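You operate a simulated robot arm through the tools that you are given. There is no shell and no other tool. Be economical: measure what you need, move in short steps, check, and stop when the job is done.

The job below is to be done with a simulated two-armed robot. You get a single attempt, and the scene is never put back.

## Task
Zip the scrub jar into the zip case.
Fine: hold the case by its grip while you run the zip; flap down, zip shut at the end; the other jars stay. Set down upright: what you pick out.
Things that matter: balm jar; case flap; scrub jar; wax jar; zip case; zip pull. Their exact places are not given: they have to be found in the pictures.

The check looks at the end state, three seconds after you hand in, the way a careful person would. Anything else that was tipped, shoved, dropped, spilled or broken makes it a failure.

## Robot
Two 7-joint arms with two-finger parallel grippers on one trunk, on a base that drives. Base frame: it is fixed to the floor where the robot stands at the start and does not move with it; the origin is under the middle of the robot, x ahead of it, y to its left, z up. Readings come in m, rad, newtons and seconds.
The left shoulder is at the start at [0.07, 0.134, 1.301], the right one opposite. With the tool pointing down near the work surface each hand reaches from about 0.1 to 0.64 m from the robot's upright axis, wherever it stands, measured 20 degrees to its own side. Places, roughly: case flap [0.5, 0, 1]; zip case [0.5, 0, 0.9]; zip pull [0.5, 0, 1]. Payload 1.57 kg a hand.
Tool frame (each hand has its own): the origin (TCP) lies between the finger pads and is the grasp point; the fingertips stand 0.03 m ahead of it; z points along the fingers, y is the line along which they close. The gripper opens to 0.08 m. The fingers are 0.017 m wide and 0.012 m thick; the gripper's body (0.04 by 0.082 m) begins 0.08 m behind the TCP.
Orientation is told as [roll, pitch, yaw] about the base's x, y, z axes, in that order, counted from this pose: with the fingers straight down and closing along the base's y, the tool's x points along the base's -x, its y along +y and its z along -z.

## Interface
- The arms move only by the tool jog_arm. It takes "left_targets", "right_targets" or both (then of equal length, played together; a hand with none holds still); each is a list of rows, each a list of 2 entries, a list of its own where there are three numbers: the shift along the base's x, y, z in m, then the turn, a rotation vector about the base's x, y, z in rad. In form: [[[tx, ty, tz], [ax, ay, az]], ...]. A call has 1 to 12 rows; each row is the pose to reach, as a shift and turn from the pose commanded when the call began. "left_gripper" and "right_gripper" are, for a hand that has rows, the finger opening in m, from 0 to 0.08, set as the call begins (left out, the last holds). Rows are played at 5 a second. More than 0.05 m and 0.15 rad between two rows, or a gripper value outside its range, and nothing of the call is played. A pose out of reach is approached as far as the arm can. The call stops where the force on the tool passes 40 N (or 10 N more than at its start, if that is more) or the arm is blocked; 0.2 s more then pass. Each finger travels about 0.153 m/s and halts on what it meets, pressing with about 33 N; the grip force reading is that of the motor and also rises with nothing between the fingers. The clock runs only during rows and for 0.2 s after the last one: add rows that repeat a pose to give the fingers time. It gives the time, the measured TCP pose, the force on the tool (base axes), the opening and the grip force at its end, in the units of the frame above (readings bear some noise), with the torque about the TCP (base axes, N m) and any sound that the robot's microphone picked up.
- Cameras (640 x 400 px; columns grow to the right, rows downward): "scene" is now at [0.1252, -0.0232, 1.5134]; the picture's right is [-0.29, -0.96, 0.00], its down [-0.69, 0.21, -0.69] and it looks along [0.66, -0.20, -0.72] (base axes); focal length 255 px, centre (320, 200). "left" rides on the left gripper at [0.072, 0.007, -0.122] in its tool frame; the picture's right is [-0.09, 1.00, 0.00], its down [-0.84, -0.08, -0.54] and it looks along [-0.54, -0.05, 0.84] (tool axes); focal length 238 px, centre (320, 200). "right" rides on the right gripper at [0.072, -0.006, -0.122] in its tool frame; the picture's right is [0.09, 1.00, 0.00], its down [-0.84, 0.08, -0.54] and it looks along [-0.54, 0.05, 0.84] (tool axes); focal length 238 px, centre (320, 200).
- camera(camera): a new picture of that camera. It takes no simulated time.
- lift_body(by): slides the trunk up (or, below 0, down) by that many m; the arms and the scene camera ride with it, the base frame stays. It gives what a move gives, with no picture.
- drive_base(legs): drives the robot by 1 to 6 legs, each [ahead, left, turn to the left] in m, m and rad, along the robot's own axes; the way and the turn of a leg run together, so that a leg with both is an arc; at most 1.5 m and 3.142 rad a leg. The arms and the cameras ride along, it lands a little off, and it stops where it bumps. It gives what a move gives.
- aim_head(pan, tilt): turns the head with the scene camera to pan (to the left, within 1.501 rad either way) and tilt (down, from -0.506 to 1.204), counted from straight ahead of the robot. It gives what a move gives.
- pixel_to_xyz(camera, pixels): for up to 12 pixels [column, row] of the newest picture of that camera ("zoom" is the newest enlarged one), the place [x, y, z] in the base frame of the surface seen there, good to about 0.002 m. It takes no simulated time.
- zoom(camera, box): a new picture of the part [left, top, right, bottom] of that camera's present view, enlarged. It takes no simulated time.
- job_done(): hands the job in; it is judged then, once.

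Keep the steps short. Do not move on a guess: measure, check each grasp and each placing, and mend mistakes. In all there are 80 turns and 58 pictures (those below and enlarged ones count). Leave the grippers open and the arms clear of the work at the hand-in unless told otherwise, and finish with a single line.

The tools are called after "Emit:" by a JSON object that holds its "method" and its "body". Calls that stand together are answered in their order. jog_arm: Moves the arms, as the interface text tells. Its arguments: {"type":"object","properties":{"left_targets":{"type":"array"},"left_gripper":{"type":"number"},"right_targets":{"type":"array"},"right_gripper":{"type":"number"}},"required":[]} The other tools are called the same way: lift_body (by) slides the trunk up or down; drive_base (legs) drives the base; aim_head (pan, tilt) turns the head that bears the scene camera; camera (camera) takes a picture; pixel_to_xyz (camera, pixels) gives the place of the surface under pixels of a picture; zoom (camera, box) takes an enlarged picture of a part of a camera's view; job_done () hands the job in.

At the start:

```text
time_s: 0.0
left_tool_pos: [0.3806, 0.0796, 1.2971]
left_tcp_rot: [-0.003, 0.002, 0.002]
left_contact_force: [0.0, 0.0, -0.1]
left_wrist_torque: [-0.01, -0.03, 0.01]
left_width: 0.0801
left_grip_force: 0.1
right_tool_pos: [0.3662, -0.2609, 1.2222]
right_tcp_rot: [0.001, 0.0, -0.002]
right_contact_force: [0.0, 0.5, -0.8]
right_wrist_torque: [0.02, 0.01, 0.0]
right_width: 0.0801
right_grip_force: 0.0
trunk travel left (down, up): [-0.875, 0.065]
robot x, y, heading: [-0.0016, -0.0016, 0.002]
head pan, tilt: [-0.291, 0.81]
```

scene: 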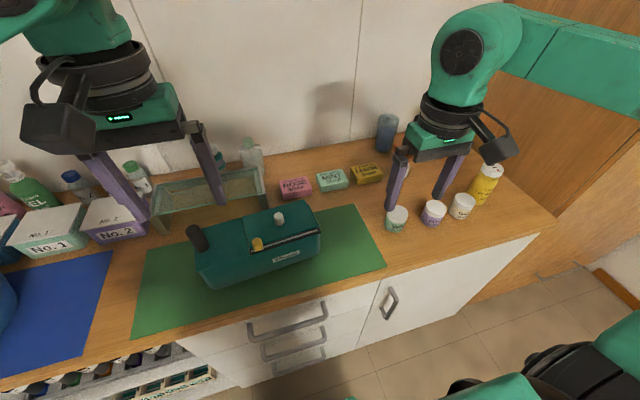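
right: 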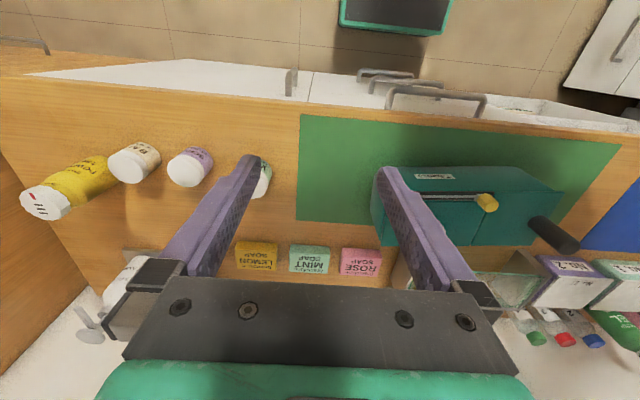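
left: 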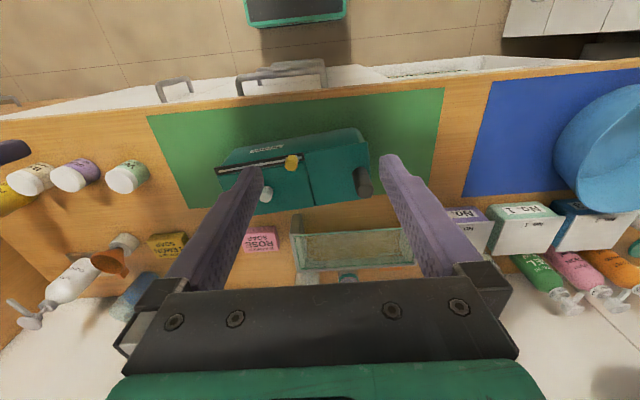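

I'll zoom on the jars and the case to read labels and understand parts.

Emit:
{"method": "zoom", "body": {"camera": "scene", "box": [370, 150, 530, 250]}}

Emit:
{"method": "zoom", "body": {"camera": "scene", "box": [170, 190, 346, 300]}}

```text
4.00 times, centred on (450, 200) of scene
```

zoom: 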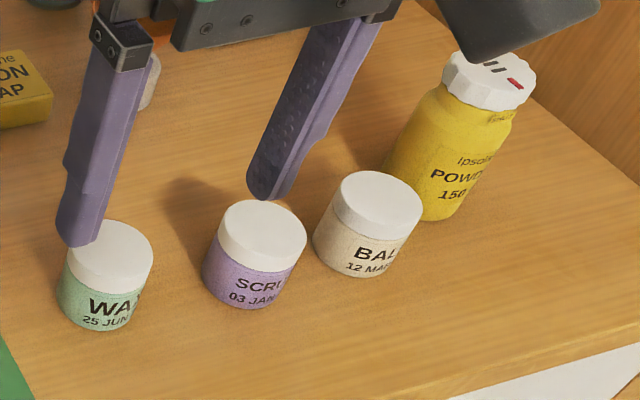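

```text
3.64 times, centred on (258, 245) of scene
```

zoom: 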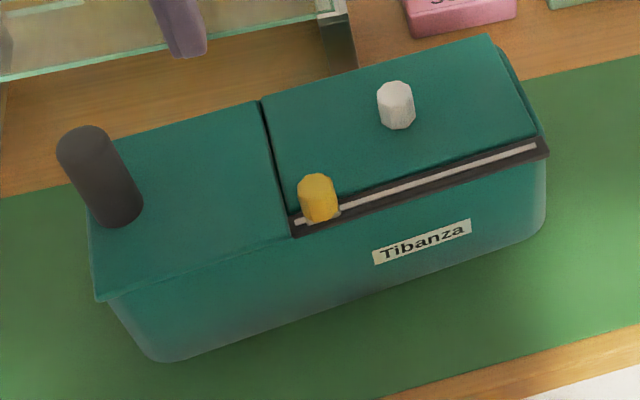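

Scrub is the purple one. Black post on the left is the grip, the flap has a white knob, and the yellow pull runs in the front slot. I'll measure points.

Emit:
{"method": "pixel_to_xyz", "body": {"camera": "zoom", "pixels": [[315, 185], [395, 92], [82, 140], [118, 205], [270, 110], [290, 225], [545, 150], [490, 38], [97, 298], [535, 145], [300, 222], [165, 355]]}}

Emit:
{"method": "pixel_to_xyz", "body": {"camera": "scene", "pixels": [[435, 207], [433, 220], [397, 213], [464, 200], [430, 204], [438, 209], [390, 205]]}}

Emit:
{"method": "zoom", "body": {"camera": "left", "box": [200, 110, 392, 230]}}

```text
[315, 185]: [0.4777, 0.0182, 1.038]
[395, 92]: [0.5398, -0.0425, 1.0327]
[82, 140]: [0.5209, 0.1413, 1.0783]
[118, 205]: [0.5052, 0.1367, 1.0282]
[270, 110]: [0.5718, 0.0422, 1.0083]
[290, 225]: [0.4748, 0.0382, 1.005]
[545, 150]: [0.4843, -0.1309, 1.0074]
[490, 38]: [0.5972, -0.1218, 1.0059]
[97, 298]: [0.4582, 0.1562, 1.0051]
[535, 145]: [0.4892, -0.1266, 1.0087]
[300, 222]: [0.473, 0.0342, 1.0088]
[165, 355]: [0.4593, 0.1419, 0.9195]
```

```text
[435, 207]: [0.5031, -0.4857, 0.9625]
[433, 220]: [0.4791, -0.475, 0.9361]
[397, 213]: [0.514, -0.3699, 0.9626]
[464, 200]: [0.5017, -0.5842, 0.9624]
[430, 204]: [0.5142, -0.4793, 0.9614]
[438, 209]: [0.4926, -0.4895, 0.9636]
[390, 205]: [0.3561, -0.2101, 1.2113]
```

```text
3.33 times, centred on (296, 170) of left
```

zoom: 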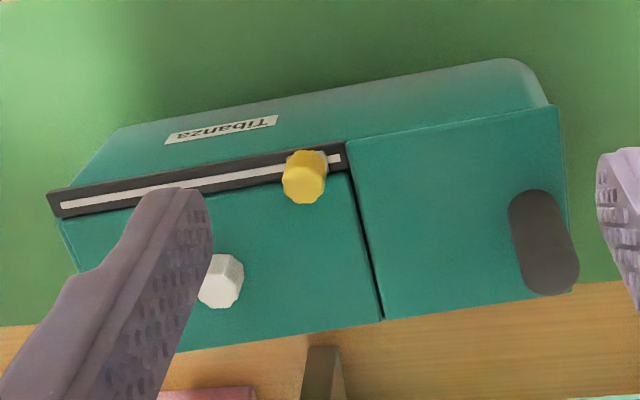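

Everything should be within reach if the base moves right by 0.12 m. I'll drive there with the arms high, then look again.

Emit:
{"method": "drive_base", "body": {"legs": [[0, -0.12, 0]]}}

Emit:
{"method": "aim_head", "body": {"pan": 0.05, "tilt": 0.81}}

Emit:
{"method": "camera", "body": {"camera": "scene"}}

Emit:
{"method": "camera", "body": {"camera": "right"}}

```text
time_s: 1.2
left_tool_pos: [0.3806, -0.0374, 1.2978]
left_tcp_rot: [-0.005, 0.0, 0.002]
left_contact_force: [0.1, -0.2, 0.2]
left_wrist_torque: [0.03, -0.01, -0.01]
left_width: 0.08
left_grip_force: 0.0
right_tool_pos: [0.3649, -0.3771, 1.2224]
right_tcp_rot: [-0.002, -0.001, -0.001]
right_contact_force: [0.3, -0.5, 0.2]
right_wrist_torque: [-0.06, 0.02, 0.03]
right_width: 0.0802
right_grip_force: 0.1
trunk travel left (down, up): [-0.875, 0.065]
robot x, y, heading: [0.0026, -0.1193, 0.0]
head pan, tilt: [-0.291, 0.81]
```

```text
time_s: 2.1
left_tool_pos: [0.3812, -0.0426, 1.2989]
left_tcp_rot: [0.001, 0.0, 0.003]
left_contact_force: [0.1, -0.2, 0.5]
left_wrist_torque: [0.0, 0.01, 0.01]
left_width: 0.0802
left_grip_force: 0.1
right_tool_pos: [0.3665, -0.383, 1.2213]
right_tcp_rot: [0.001, 0.001, 0.002]
right_contact_force: [-0.7, 0.7, 0.1]
right_wrist_torque: [-0.01, -0.03, 0.0]
right_width: 0.0802
right_grip_force: 0.1
trunk travel left (down, up): [-0.875, 0.065]
robot x, y, heading: [-0.0004, -0.1176, -0.003]
head pan, tilt: [0.051, 0.81]
```

```text
51 pictures are left
```

scene: 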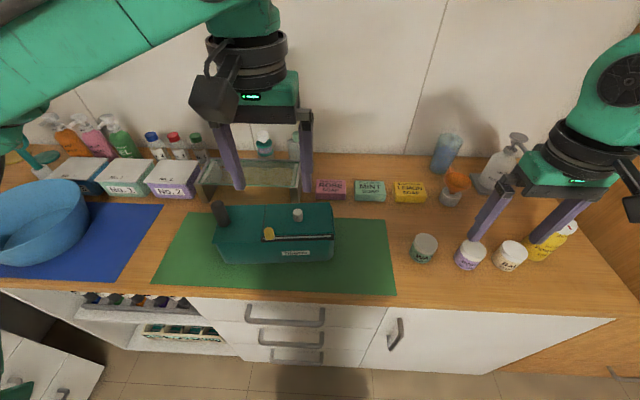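

```text
50 pictures are left
```

right: 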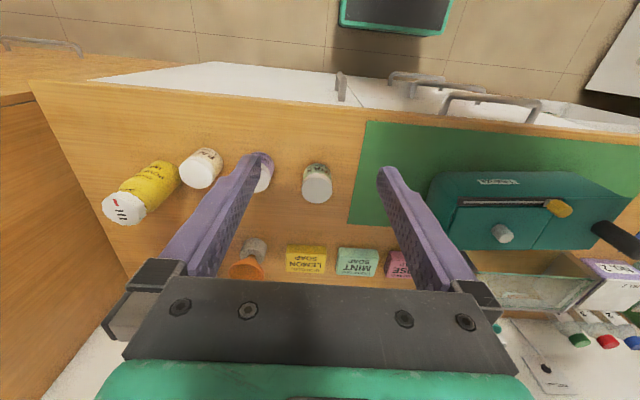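

Now a close look at the case for the grip, knob and pull.

Emit:
{"method": "zoom", "body": {"camera": "scene", "box": [200, 190, 344, 280]}}

```text
4.44 times, centred on (272, 235) of scene
```

zoom: 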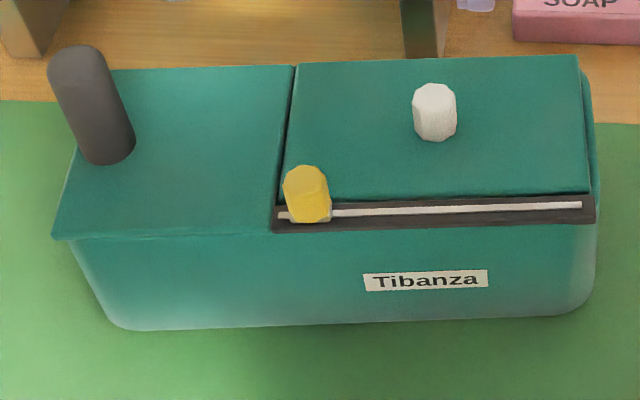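

Emit:
{"method": "pixel_to_xyz", "body": {"camera": "zoom", "pixels": [[75, 55], [92, 110], [112, 155], [70, 110], [120, 110], [433, 92], [435, 125], [303, 172], [308, 205], [582, 206], [282, 216], [585, 70]]}}

```text
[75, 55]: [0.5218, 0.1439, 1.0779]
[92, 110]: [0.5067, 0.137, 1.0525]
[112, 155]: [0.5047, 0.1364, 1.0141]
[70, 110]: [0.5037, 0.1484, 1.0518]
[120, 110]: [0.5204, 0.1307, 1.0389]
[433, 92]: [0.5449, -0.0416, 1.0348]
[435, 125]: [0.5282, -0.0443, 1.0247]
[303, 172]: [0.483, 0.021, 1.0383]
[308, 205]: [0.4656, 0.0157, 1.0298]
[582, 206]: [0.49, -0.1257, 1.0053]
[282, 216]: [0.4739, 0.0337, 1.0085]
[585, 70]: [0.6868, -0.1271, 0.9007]
```

Left hand goes above the grip post (0.518, 0.139), fingertips staying above its top at 1.078.

Emit:
{"method": "jog_arm", "body": {"left_targets": [[[0.023, 0.03, -0.02], [0, 0, 0]], [[0.046, 0.06, -0.04], [0, 0, 0]], [[0.069, 0.09, -0.06], [0, 0, 0]], [[0.092, 0.12, -0.08], [0, 0, 0.03]], [[0.115, 0.15, -0.1], [0, 0, 0.06]], [[0.137, 0.181, -0.13], [0, 0, 0.095]], [[0.137, 0.181, -0.16], [0, 0, 0.095]], [[0.137, 0.181, -0.16], [0, 0, 0.095]]], "left_gripper": 0.08}}

Emit:
{"method": "camera", "body": {"camera": "left"}}

```text
time_s: 3.9
left_tool_pos: [0.5198, 0.1407, 1.1356]
left_tcp_rot: [-0.001, 0.0, 0.1]
left_contact_force: [0.1, -0.4, 0.2]
left_wrist_torque: [-0.01, 0.01, 0.01]
left_width: 0.08
left_grip_force: 0.0
right_tool_pos: [0.3651, -0.3817, 1.2221]
right_tcp_rot: [0.003, 0.0, 0.0]
right_contact_force: [-0.5, -0.1, -0.4]
right_wrist_torque: [0.0, 0.03, 0.03]
right_width: 0.08
right_grip_force: 0.2
trunk travel left (down, up): [-0.875, 0.065]
robot x, y, heading: [0.0016, -0.1226, -0.002]
head pan, tilt: [0.051, 0.81]
```

```text
48 pictures are left
```

left: 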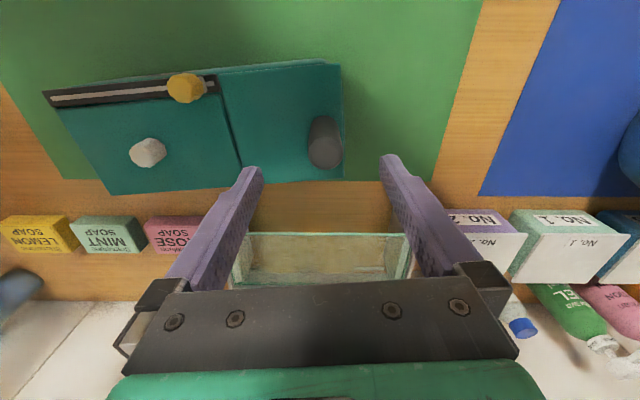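

The post lies between the fingers; lower to z≈1.05 and close.

Emit:
{"method": "jog_arm", "body": {"left_targets": [[[-0.001, -0.001, -0.04], [0, 0, 0]], [[-0.001, -0.001, -0.084], [0, 0, 0]], [[-0.001, -0.001, -0.084], [0, 0, 0]]]}}

Emit:
{"method": "jog_arm", "body": {"left_targets": [[[0, 0, 0], [0, 0, 0]], [[0, 0, 0], [0, 0, 0]], [[0, 0, 0], [0, 0, 0]]], "left_gripper": 0.0}}

Emit:
{"method": "camera", "body": {"camera": "left"}}

```text
time_s: 4.7
left_tool_pos: [0.5194, 0.137, 1.0523]
left_tcp_rot: [-0.002, 0.002, 0.098]
left_contact_force: [-0.6, 0.6, -0.6]
left_wrist_torque: [0.01, -0.01, -0.04]
left_width: 0.0802
left_grip_force: 0.1
right_tool_pos: [0.366, -0.3831, 1.2223]
right_tcp_rot: [0.001, 0.001, 0.0]
right_contact_force: [-0.1, 0.0, 0.3]
right_wrist_torque: [0.0, 0.0, -0.03]
right_width: 0.08
right_grip_force: 0.1
trunk travel left (down, up): [-0.875, 0.065]
robot x, y, heading: [0.0025, -0.1212, -0.003]
head pan, tilt: [0.051, 0.81]
```

```text
time_s: 5.5
left_tool_pos: [0.5197, 0.1364, 1.0535]
left_tcp_rot: [-0.003, 0.003, 0.099]
left_contact_force: [-0.3, 0.5, -0.3]
left_wrist_torque: [0.53, 0.04, 0.0]
left_width: 0.0295
left_grip_force: 33.5
right_tool_pos: [0.3664, -0.3805, 1.2221]
right_tcp_rot: [0.0, 0.0, -0.002]
right_contact_force: [0.1, 0.0, 0.5]
right_wrist_torque: [-0.02, -0.01, -0.01]
right_width: 0.0799
right_grip_force: 0.1
trunk travel left (down, up): [-0.875, 0.065]
robot x, y, heading: [0.0043, -0.1235, 0.0]
head pan, tilt: [0.051, 0.81]
```

```text
47 pictures are left
```

left: 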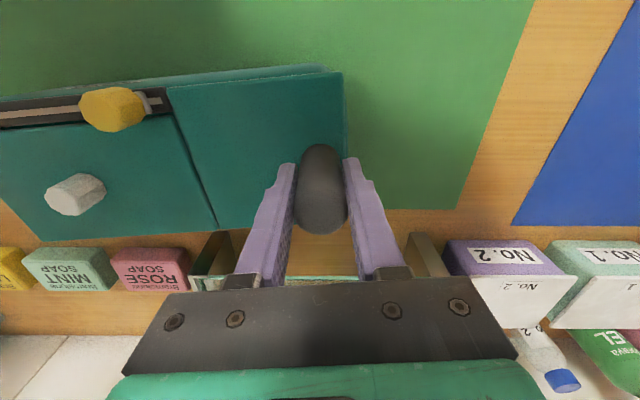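

Grip held (29.5 mm). Now the right hand goes above the white knob (0.538, -0.042).

Emit:
{"method": "jog_arm", "body": {"right_targets": [[[0.0215, 0.0425, -0.005], [0, 0, 0.012]], [[0.043, 0.085, -0.01], [0, 0, 0.024]], [[0.0645, 0.1275, -0.015], [0, 0, 0.036]], [[0.086, 0.17, -0.02], [0, 0, 0.048]], [[0.1075, 0.2125, -0.025], [0, 0, 0.06]], [[0.129, 0.255, -0.03], [0, 0, 0.072]], [[0.1505, 0.2975, -0.035], [0, 0, 0.084]], [[0.172, 0.34, -0.04], [0, 0, 0.096]], [[0.172, 0.34, -0.08], [0, 0, 0.096]], [[0.172, 0.34, -0.11], [0, 0, 0.096]], [[0.172, 0.34, -0.11], [0, 0, 0.096]]], "right_gripper": 0.05}}

Emit:
{"method": "camera", "body": {"camera": "right"}}

Emit:
{"method": "camera", "body": {"camera": "scene"}}

```text
time_s: 7.9
left_tool_pos: [0.5206, 0.1365, 1.0541]
left_tcp_rot: [-0.002, 0.002, 0.101]
left_contact_force: [-0.7, -0.6, 0.9]
left_wrist_torque: [0.18, 0.04, -0.04]
left_width: 0.0295
left_grip_force: 33.1
right_tool_pos: [0.4351, -0.1953, 1.1377]
right_tcp_rot: [0.001, 0.0, 0.096]
right_contact_force: [0.5, -0.2, -0.1]
right_wrist_torque: [0.03, 0.0, 0.0]
right_width: 0.0498
right_grip_force: 0.0
right hand out of reach, approached as far as the arm can: row 5, 6, 7, 8, 9, 10, 11
trunk travel left (down, up): [-0.875, 0.065]
robot x, y, heading: [0.0003, -0.1208, 0.008]
head pan, tilt: [0.051, 0.81]
```

```text
46 pictures are left
```

right: 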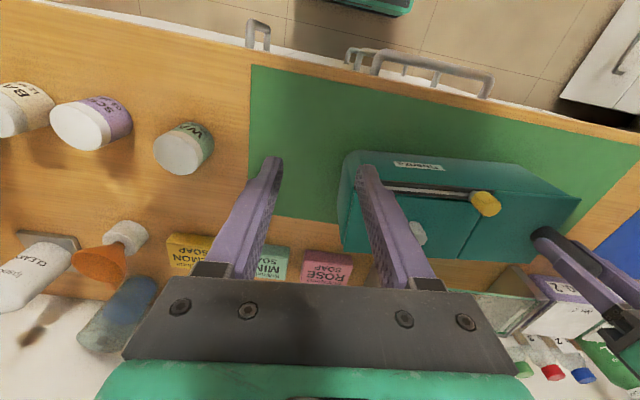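

```text
45 pictures are left
```

scene: 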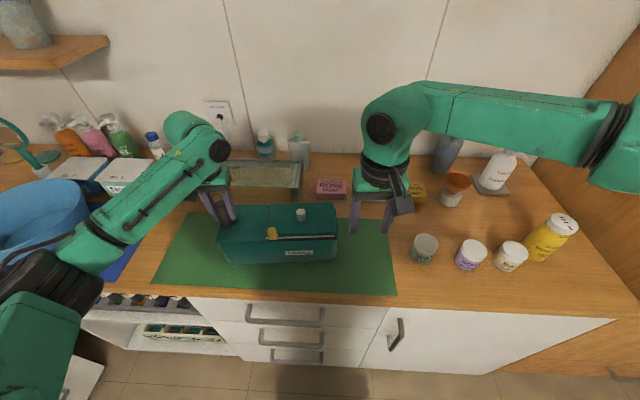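

The right hand stops short: the arm won't cross the midline. I'll let go of the grip, lift both hands, and put the base further left (y≈+0.05).

Emit:
{"method": "jog_arm", "body": {"left_targets": [[[0, 0, 0], [0, 0, 0]], [[0, 0, 0], [0, 0, 0]], [[0, 0, 0.04], [0, 0, 0]], [[0, 0, 0.08], [0, 0, 0]], [[0, 0, 0.12], [0, 0, 0]], [[-0.03, 0, 0.15], [0, 0, 0]]], "left_gripper": 0.08}}

Emit:
{"method": "jog_arm", "body": {"right_targets": [[[0, -0.02, 0.03], [0, 0, 0]], [[-0.03, -0.04, 0.06], [0, 0, 0]], [[-0.03, -0.04, 0.06], [0, 0, 0]]]}}

Emit:
{"method": "drive_base", "body": {"legs": [[0, 0.18, 0]]}}

```text
time_s: 9.3
left_tool_pos: [0.49, 0.1392, 1.2055]
left_tcp_rot: [-0.002, 0.0, 0.1]
left_contact_force: [0.0, -0.4, 0.6]
left_wrist_torque: [0.0, -0.02, 0.0]
left_width: 0.08
left_grip_force: 0.1
right_tool_pos: [0.4317, -0.1943, 1.1388]
right_tcp_rot: [0.002, -0.002, 0.096]
right_contact_force: [-0.6, 0.2, -0.8]
right_wrist_torque: [-0.03, -0.04, -0.03]
right_width: 0.0501
right_grip_force: 0.1
trunk travel left (down, up): [-0.875, 0.065]
robot x, y, heading: [-0.0001, -0.1195, 0.0]
head pan, tilt: [0.051, 0.81]
```

```text
time_s: 10.1
left_tool_pos: [0.4911, 0.14, 1.2021]
left_tcp_rot: [-0.002, 0.001, 0.101]
left_contact_force: [0.4, -0.2, -0.2]
left_wrist_torque: [-0.02, 0.01, 0.02]
left_width: 0.08
left_grip_force: 0.1
right_tool_pos: [0.4068, -0.2365, 1.2002]
right_tcp_rot: [0.002, 0.002, 0.095]
right_contact_force: [0.4, 0.0, -0.4]
right_wrist_torque: [0.03, 0.01, -0.03]
right_width: 0.05
right_grip_force: 0.0
trunk travel left (down, up): [-0.875, 0.065]
robot x, y, heading: [-0.0004, -0.1218, -0.002]
head pan, tilt: [0.051, 0.81]
```

```text
time_s: 11.6
left_tool_pos: [0.4922, 0.3153, 1.2041]
left_tcp_rot: [0.002, 0.001, 0.093]
left_contact_force: [0.0, -0.6, -0.1]
left_wrist_torque: [0.0, 0.01, 0.02]
left_width: 0.0798
left_grip_force: 0.0
right_tool_pos: [0.4066, -0.06, 1.1996]
right_tcp_rot: [0.006, -0.001, 0.09]
right_contact_force: [-0.4, -0.2, 1.1]
right_wrist_torque: [0.06, -0.01, 0.0]
right_width: 0.0502
right_grip_force: 0.0
trunk travel left (down, up): [-0.875, 0.065]
robot x, y, heading: [-0.002, 0.0602, -0.008]
head pan, tilt: [0.051, 0.81]
```

Test whether the right hand can reach above the pull (0.477, 0.018), the hardest spot.

Emit:
{"method": "jog_arm", "body": {"right_targets": [[[0.025, 0.026, -0.015], [0, 0, 0]], [[0.05, 0.052, -0.03], [0, 0, 0]], [[0.072, 0.078, -0.05], [0, 0, 0]], [[0.072, 0.078, -0.05], [0, 0, 0]]]}}

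Emit:
{"method": "jog_arm", "body": {"left_targets": [[[0.01, -0.045, 0], [0, 0, 0]], [[0.02, -0.09, 0], [0, 0, 0]], [[0.026, -0.135, 0], [0, 0, 0]], [[0.026, -0.177, -0.01], [0, 0, 0]], [[0.026, -0.177, -0.06], [0, 0, 0]], [[0.026, -0.177, -0.06], [0, 0, 0]]]}}

Emit:
{"method": "camera", "body": {"camera": "scene"}}

```text
time_s: 12.6
left_tool_pos: [0.4928, 0.3199, 1.2033]
left_tcp_rot: [-0.002, 0.002, 0.095]
left_contact_force: [0.2, 1.3, 0.1]
left_wrist_torque: [-0.01, -0.01, -0.01]
left_width: 0.0799
left_grip_force: 0.1
right_tool_pos: [0.4459, -0.0204, 1.1534]
right_tcp_rot: [0.003, -0.001, 0.091]
right_contact_force: [0.6, -0.3, -1.0]
right_wrist_torque: [-0.02, 0.0, 0.02]
right_width: 0.0501
right_grip_force: 0.1
right hand out of reach, approached as far as the arm can: row 2, 3, 4
trunk travel left (down, up): [-0.875, 0.065]
robot x, y, heading: [0.0006, 0.0606, -0.003]
head pan, tilt: [0.051, 0.81]
```

```text
time_s: 14.0
left_tool_pos: [0.5173, 0.142, 1.1417]
left_tcp_rot: [-0.005, 0.003, 0.094]
left_contact_force: [0.4, 0.4, 0.7]
left_wrist_torque: [-0.01, 0.0, -0.01]
left_width: 0.08
left_grip_force: 0.1
right_tool_pos: [0.4451, -0.0203, 1.1537]
right_tcp_rot: [0.001, 0.0, 0.09]
right_contact_force: [0.0, -1.0, 0.3]
right_wrist_torque: [0.01, -0.02, -0.01]
right_width: 0.05
right_grip_force: 0.0
trunk travel left (down, up): [-0.875, 0.065]
robot x, y, heading: [-0.0001, 0.0591, -0.007]
head pan, tilt: [0.051, 0.81]
```

```text
44 pictures are left
```

scene: 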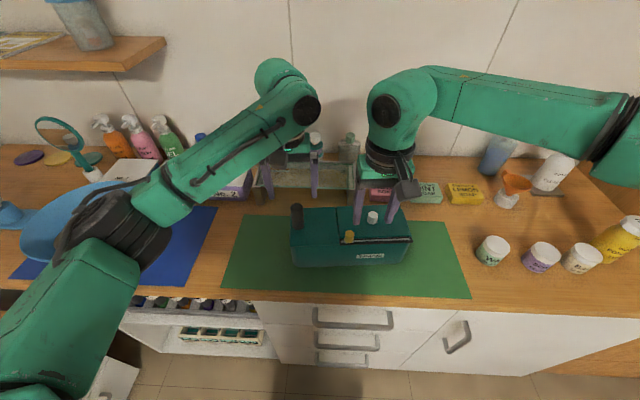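

The limit seems to be about 0.08 m from the midline. I'll test whether a turned hand (yaw) reaches further in, moving in free air.

Emit:
{"method": "jog_arm", "body": {"right_targets": [[[0, 0, 0], [0, 0, 0.14]], [[0, 0, 0], [0, 0, 0.28]], [[0, 0, 0], [0, 0, 0.42]], [[0.015, 0.02, 0], [0, 0, 0.42]], [[0.03, 0.04, 0], [0, 0, 0.42]], [[0.03, 0.06, 0], [0, 0, 0.42]]]}}

Emit:
{"method": "jog_arm", "body": {"right_targets": [[[0, 0, 0], [0, 0, -0.14]], [[0, 0, 0], [0, 0, -0.28]], [[0, 0, 0], [0, 0, -0.42]], [[0, 0, 0], [0, 0, -0.56]], [[0, 0, 0], [0, 0, -0.7]], [[0, 0, 0], [0, 0, -0.84]], [[0.015, 0.02, 0], [0, 0, -0.84]], [[0.03, 0.04, 0], [0, 0, -0.84]], [[0.03, 0.06, 0], [0, 0, -0.84]]]}}

```text
time_s: 15.4
left_tool_pos: [0.5175, 0.1418, 1.1413]
left_tcp_rot: [-0.003, 0.002, 0.094]
left_contact_force: [0.0, -0.5, -0.3]
left_wrist_torque: [0.02, -0.04, 0.01]
left_width: 0.0799
left_grip_force: 0.2
right_tool_pos: [0.4381, -0.0173, 1.162]
right_tcp_rot: [0.004, -0.002, 0.51]
right_contact_force: [0.4, -0.3, 0.3]
right_wrist_torque: [0.03, -0.01, 0.01]
right_width: 0.0501
right_grip_force: 0.0
right hand out of reach, approached as far as the arm can: row 4, 5, 6
trunk travel left (down, up): [-0.875, 0.065]
robot x, y, heading: [-0.0001, 0.0606, -0.004]
head pan, tilt: [0.051, 0.81]
```

```text
time_s: 17.4
left_tool_pos: [0.518, 0.1418, 1.141]
left_tcp_rot: [-0.002, 0.003, 0.093]
left_contact_force: [-0.4, 0.1, -0.8]
left_wrist_torque: [0.03, -0.02, -0.01]
left_width: 0.08
left_grip_force: 0.0
right_tool_pos: [0.4381, -0.0165, 1.1617]
right_tcp_rot: [0.001, 0.001, -0.33]
right_contact_force: [-0.4, 0.5, -0.3]
right_wrist_torque: [-0.03, -0.02, 0.03]
right_width: 0.0499
right_grip_force: 0.0
right hand out of reach, approached as far as the arm can: row 7, 8, 9
trunk travel left (down, up): [-0.875, 0.065]
robot x, y, heading: [-0.0017, 0.0625, -0.005]
head pan, tilt: [0.051, 0.81]
```

Yaw isn't the limit. The arm posture looks to be (elbow swung out). The left arm unfolded by going forward and outward first, so I'll mirror that for the right: go out to y≈-0.2, x≈0.52, then come in.

Emit:
{"method": "jog_arm", "body": {"right_targets": [[[0, -0.045, 0], [0, 0, 0.1]], [[0.0, -0.09, 0], [0, 0, 0.2]], [[0.02, -0.13, 0], [0, 0, 0.3]], [[0.04, -0.17, 0], [0, 0, 0.425]], [[0.08, -0.19, 0], [0, 0, 0.425]], [[0.1, -0.19, -0.02], [0, 0, 0.425]], [[0.1, -0.15, -0.02], [0, 0, 0.425]], [[0.1, -0.11, -0.02], [0, 0, 0.425]], [[0.1, -0.07, -0.02], [0, 0, 0.425]], [[0.1, -0.027, -0.02], [0, 0, 0.425]], [[0.1, -0.027, -0.02], [0, 0, 0.425]]]}}

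Emit:
{"method": "camera", "body": {"camera": "scene"}}

```text
time_s: 19.8
left_tool_pos: [0.518, 0.1411, 1.1417]
left_tcp_rot: [0.0, 0.001, 0.094]
left_contact_force: [0.1, -1.4, -0.7]
left_wrist_torque: [0.0, 0.01, 0.02]
left_width: 0.0802
left_grip_force: 0.2
right_tool_pos: [0.4984, -0.0706, 1.1465]
right_tcp_rot: [0.002, 0.001, 0.096]
right_contact_force: [-0.9, -0.4, 0.1]
right_wrist_torque: [0.01, 0.01, -0.02]
right_width: 0.05
right_grip_force: 0.0
right hand out of reach, approached as far as the arm can: row 6, 9, 10, 11
trunk travel left (down, up): [-0.875, 0.065]
robot x, y, heading: [-0.0015, 0.0573, -0.003]
head pan, tilt: [0.051, 0.81]
```

```text
43 pictures are left
```

scene: 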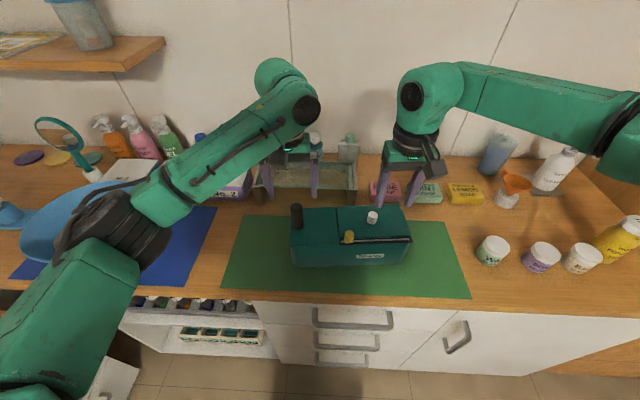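

Hands near their high end seem to reach less (spec is for low hands). I'll raise the trunk 0.06 m to have the shoulders higher, then test the reach again at a lower relative height.

Emit:
{"method": "lift_body", "body": {"by": 0.06}}

Emit:
{"method": "jog_arm", "body": {"right_targets": [[[0, 0, -0.03], [0, 0, 0]], [[0, 0, -0.06], [0, 0, 0]], [[0.01, 0, -0.09], [0, 0, 0]], [[0.02, 0.01, -0.11], [0, 0, 0]], [[0.04, 0.028, -0.11], [0, 0, 0]], [[0.04, 0.028, -0.11], [0, 0, 0]]]}}

```text
time_s: 20.8
left_tool_pos: [0.5176, 0.1413, 1.2012]
left_tcp_rot: [-0.002, 0.003, 0.093]
left_contact_force: [0.5, 0.0, -0.7]
left_wrist_torque: [0.03, 0.03, -0.01]
left_width: 0.08
left_grip_force: 0.1
right_tool_pos: [0.4975, -0.0709, 1.2061]
right_tcp_rot: [0.002, 0.001, 0.096]
right_contact_force: [0.4, 1.2, -0.6]
right_wrist_torque: [0.0, 0.02, -0.02]
right_width: 0.0499
right_grip_force: 0.1
trunk travel left (down, up): [-0.935, 0.005]
robot x, y, heading: [-0.0005, 0.0605, -0.008]
head pan, tilt: [0.051, 0.81]
```

```text
time_s: 22.2
left_tool_pos: [0.5179, 0.1413, 1.2028]
left_tcp_rot: [-0.001, 0.001, 0.095]
left_contact_force: [0.0, -0.8, -0.2]
left_wrist_torque: [0.02, 0.01, 0.01]
left_width: 0.0801
left_grip_force: 0.2
right_tool_pos: [0.4853, -0.0895, 1.1166]
right_tcp_rot: [0.005, -0.002, 0.096]
right_contact_force: [0.4, -0.2, -0.1]
right_wrist_torque: [0.01, -0.03, 0.01]
right_width: 0.05
right_grip_force: 0.0
right hand out of reach, approached as far as the arm can: row 1, 2, 3, 4, 5, 6
trunk travel left (down, up): [-0.935, 0.005]
robot x, y, heading: [-0.0001, 0.0588, 0.0]
head pan, tilt: [0.051, 0.81]
```

The boundary runs diagonally: closer to the robot the hand reaches further in. So driving forward would help. I'll look down to see how much room there is between base and cabinet.

Emit:
{"method": "aim_head", "body": {"pan": 0.05, "tilt": 1.2}}

Emit:
{"method": "camera", "body": {"camera": "scene"}}

```text
time_s: 23.1
left_tool_pos: [0.5187, 0.1419, 1.2024]
left_tcp_rot: [-0.003, 0.004, 0.094]
left_contact_force: [-0.1, -0.9, -0.3]
left_wrist_torque: [0.01, 0.02, -0.01]
left_width: 0.0799
left_grip_force: 0.0
right_tool_pos: [0.486, -0.0903, 1.1168]
right_tcp_rot: [0.003, -0.001, 0.096]
right_contact_force: [-0.5, 1.0, -0.1]
right_wrist_torque: [-0.01, 0.0, -0.03]
right_width: 0.05
right_grip_force: 0.1
trunk travel left (down, up): [-0.935, 0.005]
robot x, y, heading: [0.0029, 0.063, 0.001]
head pan, tilt: [0.051, 1.201]
```

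```text
42 pictures are left
```

scene: 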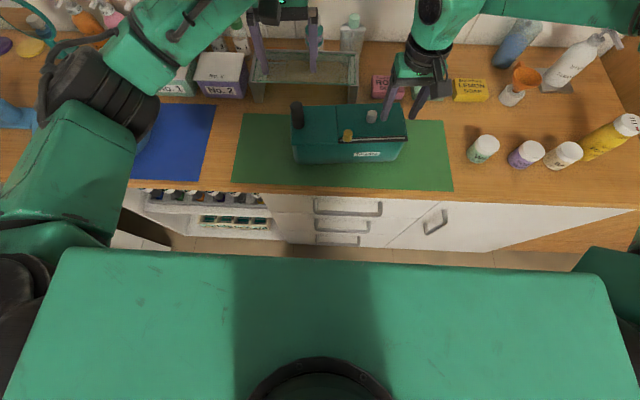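

Emit:
{"method": "pixel_to_xyz", "body": {"camera": "scene", "pixels": [[300, 246], [340, 232], [345, 205], [340, 190], [435, 222], [300, 252], [300, 262], [210, 235], [432, 230], [500, 250], [400, 245]]}}

```text
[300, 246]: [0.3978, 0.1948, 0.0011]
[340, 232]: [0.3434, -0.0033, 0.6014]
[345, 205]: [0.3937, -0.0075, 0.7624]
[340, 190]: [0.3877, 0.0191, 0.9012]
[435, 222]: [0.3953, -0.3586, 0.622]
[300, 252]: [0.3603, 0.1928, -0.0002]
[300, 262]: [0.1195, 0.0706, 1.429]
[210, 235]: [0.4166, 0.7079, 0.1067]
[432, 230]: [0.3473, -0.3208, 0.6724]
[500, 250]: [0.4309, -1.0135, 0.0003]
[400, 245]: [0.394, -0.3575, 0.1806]
```

Base front is about x=0.26 and the cabinet face 0.39 (handles 0.34, high up), so about 0.08 m forward is safe. I'll first raise the hands relative to the trunk and lower the trunk (a higher relative hand reaches further in).

Emit:
{"method": "jog_arm", "body": {"left_targets": [[[0, 0, 0.04], [0, 0, 0]], [[0, 0, 0.08], [0, 0, 0]], [[0, 0, 0.1], [0, 0, 0]], [[0, 0, 0.1], [0, 0, 0]], [[0, 0, 0.1], [0, 0, 0]]], "right_targets": [[[0, 0, 0.045], [0, 0, 0]], [[0, 0, 0.09], [0, 0, 0]], [[0, 0, 0.13], [0, 0, 0]], [[0, 0, 0.17], [0, 0, 0]], [[0, 0, 0.2], [0, 0, 0]]]}}

Emit:
{"method": "lift_body", "body": {"by": -0.16}}

Emit:
{"method": "drive_base", "body": {"legs": [[0.08, 0.0, 0]]}}

```text
time_s: 24.2
left_tool_pos: [0.5175, 0.1445, 1.3037]
left_tcp_rot: [-0.003, 0.002, 0.092]
left_contact_force: [-0.7, 0.2, 0.1]
left_wrist_torque: [0.02, 0.01, -0.02]
left_width: 0.0801
left_grip_force: 0.0
right_tool_pos: [0.4852, -0.091, 1.3175]
right_tcp_rot: [0.002, -0.004, 0.096]
right_contact_force: [0.6, 0.6, -1.1]
right_wrist_torque: [0.03, 0.01, 0.01]
right_width: 0.0497
right_grip_force: 0.1
trunk travel left (down, up): [-0.935, 0.005]
robot x, y, heading: [0.0027, 0.057, -0.003]
head pan, tilt: [0.051, 1.201]
```

```text
time_s: 26.1
left_tool_pos: [0.5175, 0.1443, 1.144]
left_tcp_rot: [-0.002, 0.003, 0.093]
left_contact_force: [0.6, -0.4, 0.3]
left_wrist_torque: [-0.02, -0.02, 0.01]
left_width: 0.0798
left_grip_force: 0.0
right_tool_pos: [0.4848, -0.0909, 1.1575]
right_tcp_rot: [0.001, 0.001, 0.096]
right_contact_force: [-0.1, -0.1, 0.6]
right_wrist_torque: [0.02, -0.06, 0.02]
right_width: 0.05
right_grip_force: 0.0
trunk travel left (down, up): [-0.775, 0.165]
robot x, y, heading: [0.0012, 0.0597, -0.004]
head pan, tilt: [0.051, 1.201]
```

```text
time_s: 27.1
left_tool_pos: [0.5946, 0.1429, 1.1463]
left_tcp_rot: [-0.003, -0.002, 0.095]
left_contact_force: [-1.0, 0.1, 0.4]
left_wrist_torque: [-0.02, -0.03, -0.03]
left_width: 0.0799
left_grip_force: 0.2
right_tool_pos: [0.5612, -0.0916, 1.1596]
right_tcp_rot: [0.003, -0.004, 0.095]
right_contact_force: [-0.3, -0.2, -0.1]
right_wrist_torque: [0.0, 0.0, 0.02]
right_width: 0.0501
right_grip_force: 0.0
trunk travel left (down, up): [-0.775, 0.165]
robot x, y, heading: [0.08, 0.0589, 0.002]
head pan, tilt: [0.051, 1.201]
```

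No bump. Now test the right hand to above the pull (0.477, 0.018), and left back over the post.

Emit:
{"method": "jog_arm", "body": {"left_targets": [[[-0.026, 0, 0], [0, 0, 0]], [[-0.052, 0, 0], [0, 0, 0]], [[-0.077, -0.003, 0], [0, 0, 0]], [[-0.077, -0.003, 0], [0, 0, 0]], [[-0.077, -0.003, 0], [0, 0, 0]], [[-0.077, -0.003, 0], [0, 0, 0]]], "right_targets": [[[-0.04, 0, 0], [0, 0, 0]], [[-0.085, 0, 0], [0, 0, 0]], [[-0.085, 0.04, 0], [0, 0, 0]], [[-0.085, 0.08, -0.01], [0, 0, 0]], [[-0.085, 0.11, -0.03], [0, 0, 0]], [[-0.085, 0.11, -0.05], [0, 0, 0]]]}}

```text
time_s: 28.5
left_tool_pos: [0.5196, 0.141, 1.1435]
left_tcp_rot: [0.0, 0.0, 0.094]
left_contact_force: [-1.1, -0.2, 0.4]
left_wrist_torque: [-0.01, -0.03, 0.03]
left_width: 0.0803
left_grip_force: 0.1
right_tool_pos: [0.4776, 0.001, 1.1377]
right_tcp_rot: [0.001, -0.004, 0.093]
right_contact_force: [-0.5, -0.1, 0.2]
right_wrist_torque: [0.0, -0.04, 0.02]
right_width: 0.0499
right_grip_force: 0.0
right hand out of reach, approached as far as the arm can: row 5, 6
trunk travel left (down, up): [-0.775, 0.165]
robot x, y, heading: [0.0767, 0.0596, -0.003]
head pan, tilt: [0.051, 1.201]
```

Close: 0.02 m short. Lower the trunk a further 0.12 (hands raised first) and shift the base left 0.04, then retest both.

Emit:
{"method": "jog_arm", "body": {"left_targets": [[[0, 0, 0.04], [0, 0, 0]], [[0, 0, 0.08], [0, 0, 0]], [[0, 0, 0.12], [0, 0, 0]], [[0, 0, 0.12], [0, 0, 0]]], "right_targets": [[[0, 0, 0.04], [0, 0, 0]], [[0, 0, 0.08], [0, 0, 0]], [[0, 0, 0.12], [0, 0, 0]], [[0, 0, 0.12], [0, 0, 0]]]}}

Emit:
{"method": "lift_body", "body": {"by": -0.12}}

Emit:
{"method": "drive_base", "body": {"legs": [[0.0, 0.04, 0]]}}

Emit:
{"method": "jog_arm", "body": {"left_targets": [[[0, -0.02, 0], [0, 0, 0]], [[0, -0.04, 0], [0, 0, 0]], [[0, -0.04, -0.03], [0, 0, 0]], [[0, -0.04, -0.03], [0, 0, 0]]], "right_targets": [[[0, -0.01, 0], [0, 0, 0]], [[0, -0.022, 0], [0, 0, 0]], [[0, -0.022, -0.03], [0, 0, 0]], [[0, -0.022, -0.05], [0, 0, 0]]]}}

```text
time_s: 29.5
left_tool_pos: [0.5193, 0.1433, 1.263]
left_tcp_rot: [0.0, 0.0, 0.094]
left_contact_force: [0.2, 1.0, 1.0]
left_wrist_torque: [0.01, 0.02, 0.01]
left_width: 0.0801
left_grip_force: 0.1
right_tool_pos: [0.4622, -0.0273, 1.248]
right_tcp_rot: [0.003, -0.002, 0.095]
right_contact_force: [-0.8, 0.5, 0.1]
right_wrist_torque: [0.0, 0.0, 0.02]
right_width: 0.05
right_grip_force: 0.0
right hand out of reach, approached as far as the arm can: row 1, 2, 3, 4
trunk travel left (down, up): [-0.775, 0.165]
robot x, y, heading: [0.0811, 0.0581, -0.005]
head pan, tilt: [0.051, 1.201]
```

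```text
time_s: 31.0
left_tool_pos: [0.5186, 0.1424, 1.1428]
left_tcp_rot: [-0.003, 0.0, 0.093]
left_contact_force: [-0.6, -0.2, -0.3]
left_wrist_torque: [-0.01, -0.01, 0.0]
left_width: 0.0799
left_grip_force: 0.0
right_tool_pos: [0.4628, -0.028, 1.1279]
right_tcp_rot: [0.003, -0.001, 0.097]
right_contact_force: [0.2, 0.0, 0.5]
right_wrist_torque: [0.02, 0.03, -0.02]
right_width: 0.05
right_grip_force: 0.2
trunk travel left (down, up): [-0.655, 0.285]
robot x, y, heading: [0.0804, 0.0602, -0.0]
head pan, tilt: [0.051, 1.201]
```

```text
time_s: 31.9
left_tool_pos: [0.5184, 0.1772, 1.1424]
left_tcp_rot: [0.003, 0.0, 0.093]
left_contact_force: [0.3, 0.0, -0.1]
left_wrist_torque: [0.07, 0.0, -0.01]
left_width: 0.0801
left_grip_force: 0.2
right_tool_pos: [0.4635, 0.0076, 1.1278]
right_tcp_rot: [0.007, -0.002, 0.095]
right_contact_force: [0.0, -0.6, 0.4]
right_wrist_torque: [0.03, -0.02, 0.03]
right_width: 0.0496
right_grip_force: 0.1
trunk travel left (down, up): [-0.655, 0.285]
robot x, y, heading: [0.0827, 0.1003, -0.005]
head pan, tilt: [0.051, 1.201]
```

```text
time_s: 32.9
left_tool_pos: [0.5196, 0.1412, 1.1113]
left_tcp_rot: [0.0, 0.001, 0.092]
left_contact_force: [-0.5, 0.2, 0.4]
left_wrist_torque: [0.05, 0.04, 0.03]
left_width: 0.0799
left_grip_force: 0.1
right_tool_pos: [0.4626, -0.0122, 1.0765]
right_tcp_rot: [0.005, -0.001, 0.094]
right_contact_force: [-1.4, -1.1, -0.5]
right_wrist_torque: [0.02, -0.01, 0.01]
right_width: 0.0501
right_grip_force: 0.0
trunk travel left (down, up): [-0.655, 0.285]
robot x, y, heading: [0.0795, 0.0988, -0.001]
head pan, tilt: [0.051, 1.201]
```

The left hand reaches fine. Test the pull position now.

Emit:
{"method": "jog_arm", "body": {"right_targets": [[[0.007, 0.015, 0.01], [0, 0, 0]], [[0.0145, 0.03, 0.01], [0, 0, 0]], [[0.0145, 0.03, 0.01], [0, 0, 0]]]}}

Emit:
{"method": "camera", "body": {"camera": "right"}}

```text
time_s: 33.7
left_tool_pos: [0.5179, 0.1405, 1.1117]
left_tcp_rot: [-0.001, -0.001, 0.091]
left_contact_force: [-0.4, -0.2, 0.0]
left_wrist_torque: [0.03, -0.01, 0.01]
left_width: 0.0797
left_grip_force: 0.0
right_tool_pos: [0.4769, 0.0175, 1.0875]
right_tcp_rot: [0.006, -0.003, 0.092]
right_contact_force: [-0.1, 0.3, -0.6]
right_wrist_torque: [0.02, 0.0, 0.02]
right_width: 0.05
right_grip_force: 0.1
trunk travel left (down, up): [-0.655, 0.285]
robot x, y, heading: [0.0824, 0.1008, -0.0]
head pan, tilt: [0.051, 1.201]
```

```text
41 pictures are left
```

right: 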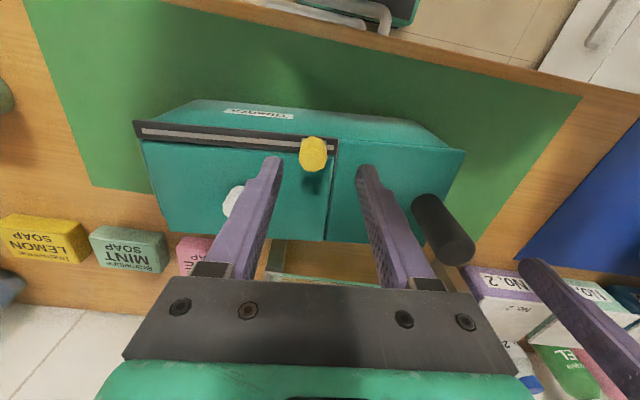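

Both hands reach now. Left takes the grip again; right goes above the white knob to test if the flap lifts.

Emit:
{"method": "jog_arm", "body": {"left_targets": [[[0, -0.003, -0.03], [0, 0, 0]], [[0, -0.003, -0.06], [0, 0, 0]], [[0, -0.003, -0.06], [0, 0, 0]], [[0, -0.003, -0.06], [0, 0, 0]]], "right_targets": [[[0.02, -0.02, 0.01], [0, 0, 0]], [[0.04, -0.04, 0.01], [0, 0, 0]], [[0.061, -0.06, 0.01], [0, 0, 0]], [[0.061, -0.06, 0.01], [0, 0, 0]]]}}

Emit:
{"method": "jog_arm", "body": {"left_targets": [[[0, 0, 0], [0, 0, 0]], [[0, 0, 0], [0, 0, 0]], [[0, 0, 0], [0, 0, 0]]], "left_gripper": 0}}

Emit:
{"method": "camera", "body": {"camera": "right"}}

```text
time_s: 34.7
left_tool_pos: [0.5203, 0.138, 1.0506]
left_tcp_rot: [-0.002, 0.0, 0.093]
left_contact_force: [-0.3, -0.9, 0.2]
left_wrist_torque: [0.03, 0.03, 0.01]
left_width: 0.0799
left_grip_force: 0.1
right_tool_pos: [0.5376, -0.0415, 1.0985]
right_tcp_rot: [0.003, 0.0, 0.097]
right_contact_force: [1.0, -0.2, -0.8]
right_wrist_torque: [0.01, -0.01, 0.0]
right_width: 0.0499
right_grip_force: 0.0
trunk travel left (down, up): [-0.655, 0.285]
robot x, y, heading: [0.0796, 0.0996, -0.004]
head pan, tilt: [0.051, 1.201]
```

```text
time_s: 35.5
left_tool_pos: [0.5201, 0.1388, 1.0521]
left_tcp_rot: [-0.001, 0.0, 0.093]
left_contact_force: [0.5, 0.1, -0.1]
left_wrist_torque: [0.53, 0.03, -0.02]
left_width: 0.0293
left_grip_force: 32.8
right_tool_pos: [0.5381, -0.0428, 1.0981]
right_tcp_rot: [0.004, -0.002, 0.094]
right_contact_force: [0.3, 0.0, 0.5]
right_wrist_torque: [0.01, 0.0, -0.02]
right_width: 0.0501
right_grip_force: 0.2
trunk travel left (down, up): [-0.655, 0.285]
robot x, y, heading: [0.0806, 0.097, -0.005]
head pan, tilt: [0.051, 1.201]
```

```text
40 pictures are left
```

right: 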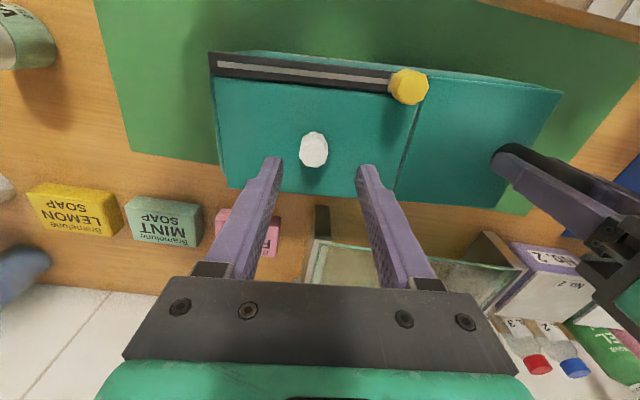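

Knob centred (313,150). Lower 0.055 and close.

Emit:
{"method": "jog_arm", "body": {"right_targets": [[[0, 0, -0.03], [0, 0, 0]], [[0, 0, -0.055], [0, 0, 0]], [[0, 0, -0.055], [0, 0, 0]]]}}

Emit:
{"method": "jog_arm", "body": {"right_targets": [[[0, 0, 0], [0, 0, 0]], [[0, 0, 0], [0, 0, 0]], [[0, 0, 0], [0, 0, 0]]], "right_gripper": 0}}

Emit:
{"method": "jog_arm", "body": {"right_targets": [[[0, 0, 0.004], [0, 0, 0]], [[0, 0, 0.008], [0, 0, 0]], [[0, 0, 0.008], [0, 0, 0]]]}}

Emit:
{"method": "camera", "body": {"camera": "right"}}

```text
time_s: 36.3
left_tool_pos: [0.5203, 0.1393, 1.0517]
left_tcp_rot: [0.0, 0.001, 0.093]
left_contact_force: [-0.8, 0.9, 1.2]
left_wrist_torque: [0.58, 0.08, 0.03]
left_width: 0.0292
left_grip_force: 32.9
right_tool_pos: [0.5386, -0.0431, 1.0426]
right_tcp_rot: [0.003, -0.001, 0.095]
right_contact_force: [-0.6, 0.6, 0.5]
right_wrist_torque: [0.0, -0.01, -0.03]
right_width: 0.0498
right_grip_force: 0.1
trunk travel left (down, up): [-0.655, 0.285]
robot x, y, heading: [0.0801, 0.1034, -0.002]
head pan, tilt: [0.051, 1.201]
```

```text
time_s: 37.1
left_tool_pos: [0.5201, 0.1397, 1.0523]
left_tcp_rot: [0.003, 0.0, 0.096]
left_contact_force: [-4.9, 31.1, 2.2]
left_wrist_torque: [-1.12, 0.17, 0.01]
left_width: 0.0295
left_grip_force: 32.9
right_tool_pos: [0.5386, -0.0454, 1.0423]
right_tcp_rot: [-0.004, -0.005, 0.092]
right_contact_force: [5.6, -34.1, 0.7]
right_wrist_torque: [-0.3, -0.06, -0.23]
right_width: 0.0228
right_grip_force: 32.9
trunk travel left (down, up): [-0.655, 0.285]
robot x, y, heading: [0.0768, 0.1047, -0.006]
head pan, tilt: [0.051, 1.201]
```

```text
time_s: 37.9
left_tool_pos: [0.522, 0.1394, 1.0529]
left_tcp_rot: [0.001, -0.001, 0.095]
left_contact_force: [-1.3, 34.5, 16.7]
left_wrist_torque: [-1.46, -0.76, 0.36]
left_width: 0.0302
left_grip_force: 33.3
right_tool_pos: [0.5385, -0.0466, 1.049]
right_tcp_rot: [-0.009, 0.002, 0.093]
right_contact_force: [1.1, -34.5, -18.1]
right_wrist_torque: [-1.29, 0.64, -0.08]
right_width: 0.023
right_grip_force: 32.9
trunk travel left (down, up): [-0.655, 0.285]
robot x, y, heading: [0.08, 0.0968, -0.005]
head pan, tilt: [0.051, 1.201]
```

```text
39 pictures are left
```

right: 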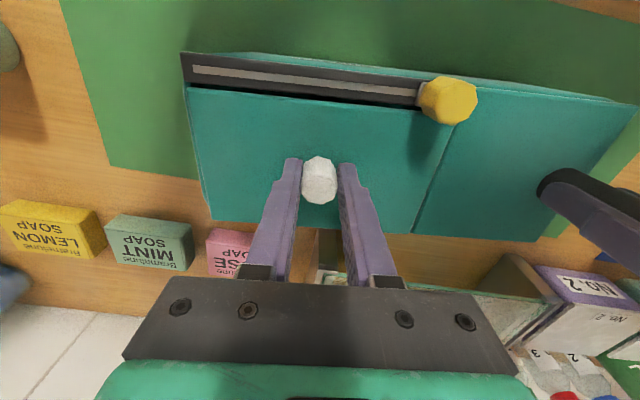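

A sideways load of 34 N has built between the hands. I'll ease it by shifting the right by -0.004 in y, then look at the flap gap.

Emit:
{"method": "jog_arm", "body": {"right_targets": [[[0, -0.002, 0], [0, 0, 0]], [[0, -0.004, 0], [0, 0, 0]], [[0, -0.004, 0], [0, 0, 0]]]}}

Emit:
{"method": "zoom", "body": {"camera": "right", "box": [160, 30, 480, 230]}}

```text
time_s: 38.7
left_tool_pos: [0.5197, 0.1384, 1.0521]
left_tcp_rot: [-0.003, 0.002, 0.091]
left_contact_force: [-0.1, 24.1, 22.3]
left_wrist_torque: [-1.36, -0.45, 0.16]
left_width: 0.0304
left_grip_force: 32.8
right_tool_pos: [0.5389, -0.047, 1.05]
right_tcp_rot: [-0.002, 0.0, 0.095]
right_contact_force: [1.4, -21.2, -17.5]
right_wrist_torque: [-1.14, 0.33, -0.07]
right_width: 0.0231
right_grip_force: 32.8
trunk travel left (down, up): [-0.655, 0.285]
robot x, y, heading: [0.082, 0.0989, -0.004]
head pan, tilt: [0.051, 1.201]
```

```text
2.00 times, centred on (320, 130) of right
```

zoom: 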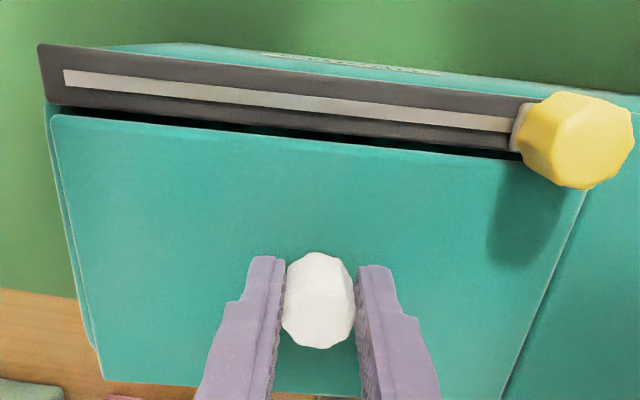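

Emit:
{"method": "pixel_to_xyz", "body": {"camera": "zoom", "pixels": [[70, 78], [500, 122], [60, 122], [560, 185], [80, 300], [330, 160], [600, 250], [110, 375], [490, 390], [300, 132]]}}

```text
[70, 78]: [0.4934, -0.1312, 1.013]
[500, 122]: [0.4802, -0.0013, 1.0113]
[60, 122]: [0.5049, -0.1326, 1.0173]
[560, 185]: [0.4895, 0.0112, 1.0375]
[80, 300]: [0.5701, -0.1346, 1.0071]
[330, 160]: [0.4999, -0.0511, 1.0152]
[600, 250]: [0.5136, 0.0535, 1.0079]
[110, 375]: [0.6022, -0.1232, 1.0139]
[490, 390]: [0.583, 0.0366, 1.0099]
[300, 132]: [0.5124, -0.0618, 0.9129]
```

The flap edge is up ~5 mm, and the case's right end rose ~4 mm. I'll try a little more on a hinge arc to see if it's locked or just stiff.

Emit:
{"method": "jog_arm", "body": {"right_targets": [[[0.002, 0, 0.003], [0, 0.05, 0]], [[0.004, 0, 0.006], [0, 0.1, 0]], [[0.004, 0, 0.006], [0, 0.1, 0]]]}}

Emit:
{"method": "zoom", "body": {"camera": "right", "box": [160, 30, 480, 230]}}

```text
time_s: 39.5
left_tool_pos: [0.5179, 0.1389, 1.0528]
left_tcp_rot: [-0.001, 0.0, 0.091]
left_contact_force: [-4.5, 20.8, 21.4]
left_wrist_torque: [-2.09, 0.07, -0.16]
left_width: 0.0313
left_grip_force: 32.9
right_tool_pos: [0.5427, -0.0471, 1.0567]
right_tcp_rot: [0.008, 0.096, 0.092]
right_contact_force: [3.1, -18.4, -21.0]
right_wrist_torque: [-1.05, -0.63, 0.05]
right_width: 0.0236
right_grip_force: 32.8
trunk travel left (down, up): [-0.655, 0.285]
robot x, y, heading: [0.0842, 0.1003, -0.002]
head pan, tilt: [0.051, 1.201]
```

```text
2.00 times, centred on (320, 130) of right
```

zoom: 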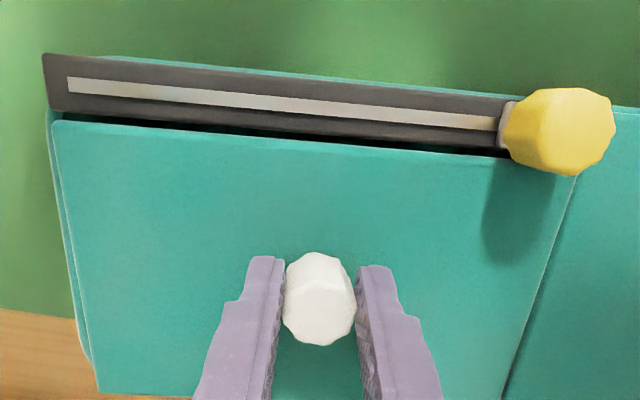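

Emit:
{"method": "pixel_to_xyz", "body": {"camera": "zoom", "pixels": [[72, 85], [490, 122], [65, 130], [500, 165], [120, 380], [490, 385], [330, 155], [600, 250], [620, 130]]}}

```text
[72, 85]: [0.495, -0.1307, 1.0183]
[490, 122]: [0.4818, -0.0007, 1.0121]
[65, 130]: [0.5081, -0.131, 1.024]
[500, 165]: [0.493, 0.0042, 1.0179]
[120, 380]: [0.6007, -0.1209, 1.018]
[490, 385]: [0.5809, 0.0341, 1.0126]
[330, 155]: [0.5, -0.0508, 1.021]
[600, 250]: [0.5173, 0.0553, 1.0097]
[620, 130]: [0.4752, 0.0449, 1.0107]
```

The case tilts with it, so the flap is locked: zip is currently shut. Lower the flap back, release the knob.

Emit:
{"method": "jog_arm", "body": {"right_targets": [[[-0.002, 0, -0.004], [0, -0.05, 0]], [[-0.004, 0, -0.008], [0, -0.1, 0]], [[-0.004, 0, -0.0135], [0, -0.1, 0]], [[-0.004, 0, -0.0135], [0, -0.1, 0]]]}}

Emit:
{"method": "jog_arm", "body": {"right_targets": [[[0, 0, 0], [0, 0, 0]], [[0, 0, 0], [0, 0, 0]], [[0, 0, 0.03], [0, 0, 0]], [[0, 0, 0.06], [0, 0, 0]], [[0, 0, 0.06], [0, 0, 0]]], "right_gripper": 0.05}}

Emit:
{"method": "camera", "body": {"camera": "right"}}

```text
time_s: 40.5
left_tool_pos: [0.5198, 0.138, 1.052]
left_tcp_rot: [0.0, 0.001, 0.092]
left_contact_force: [-1.4, 17.4, 6.4]
left_wrist_torque: [-0.55, 0.31, 0.11]
left_width: 0.0296
left_grip_force: 32.9
right_tool_pos: [0.5382, -0.0477, 1.0435]
right_tcp_rot: [0.002, -0.004, 0.094]
right_contact_force: [2.9, -23.3, 1.9]
right_wrist_torque: [-0.86, 0.13, -0.06]
right_width: 0.0225
right_grip_force: 32.6
trunk travel left (down, up): [-0.655, 0.285]
robot x, y, heading: [0.0825, 0.0974, -0.006]
head pan, tilt: [0.051, 1.201]
```

```text
time_s: 41.7
left_tool_pos: [0.5195, 0.1383, 1.0514]
left_tcp_rot: [-0.001, 0.002, 0.093]
left_contact_force: [-0.1, -0.9, -2.3]
left_wrist_torque: [0.4, 0.14, 0.01]
left_width: 0.0294
left_grip_force: 33.3
right_tool_pos: [0.5383, -0.0461, 1.1032]
right_tcp_rot: [0.005, -0.001, 0.093]
right_contact_force: [-1.0, 0.3, 0.1]
right_wrist_torque: [0.0, 0.01, 0.01]
right_width: 0.05
right_grip_force: 0.1
trunk travel left (down, up): [-0.655, 0.285]
robot x, y, heading: [0.0813, 0.1006, -0.008]
head pan, tilt: [0.051, 1.201]
```

```text
36 pictures are left
```

right: 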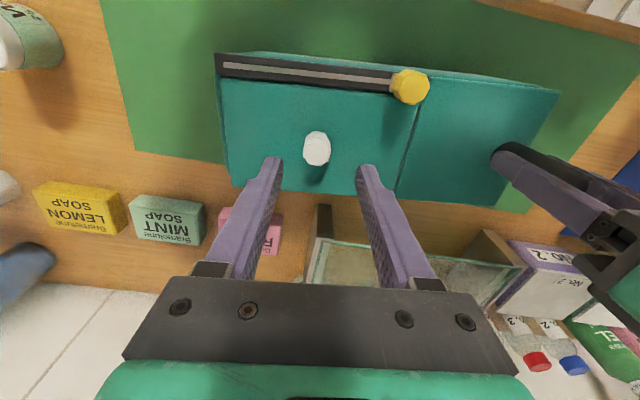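

Emit:
{"method": "pixel_to_xyz", "body": {"camera": "right", "pixels": [[409, 82], [409, 95], [420, 90], [400, 88], [385, 84], [222, 66], [316, 140], [410, 75]]}}

```text
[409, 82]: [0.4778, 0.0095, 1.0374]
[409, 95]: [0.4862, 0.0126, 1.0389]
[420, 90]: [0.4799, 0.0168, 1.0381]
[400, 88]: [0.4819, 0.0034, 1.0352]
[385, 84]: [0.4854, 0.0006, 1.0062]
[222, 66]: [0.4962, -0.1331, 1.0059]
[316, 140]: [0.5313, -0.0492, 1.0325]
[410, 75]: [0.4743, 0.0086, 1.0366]
```

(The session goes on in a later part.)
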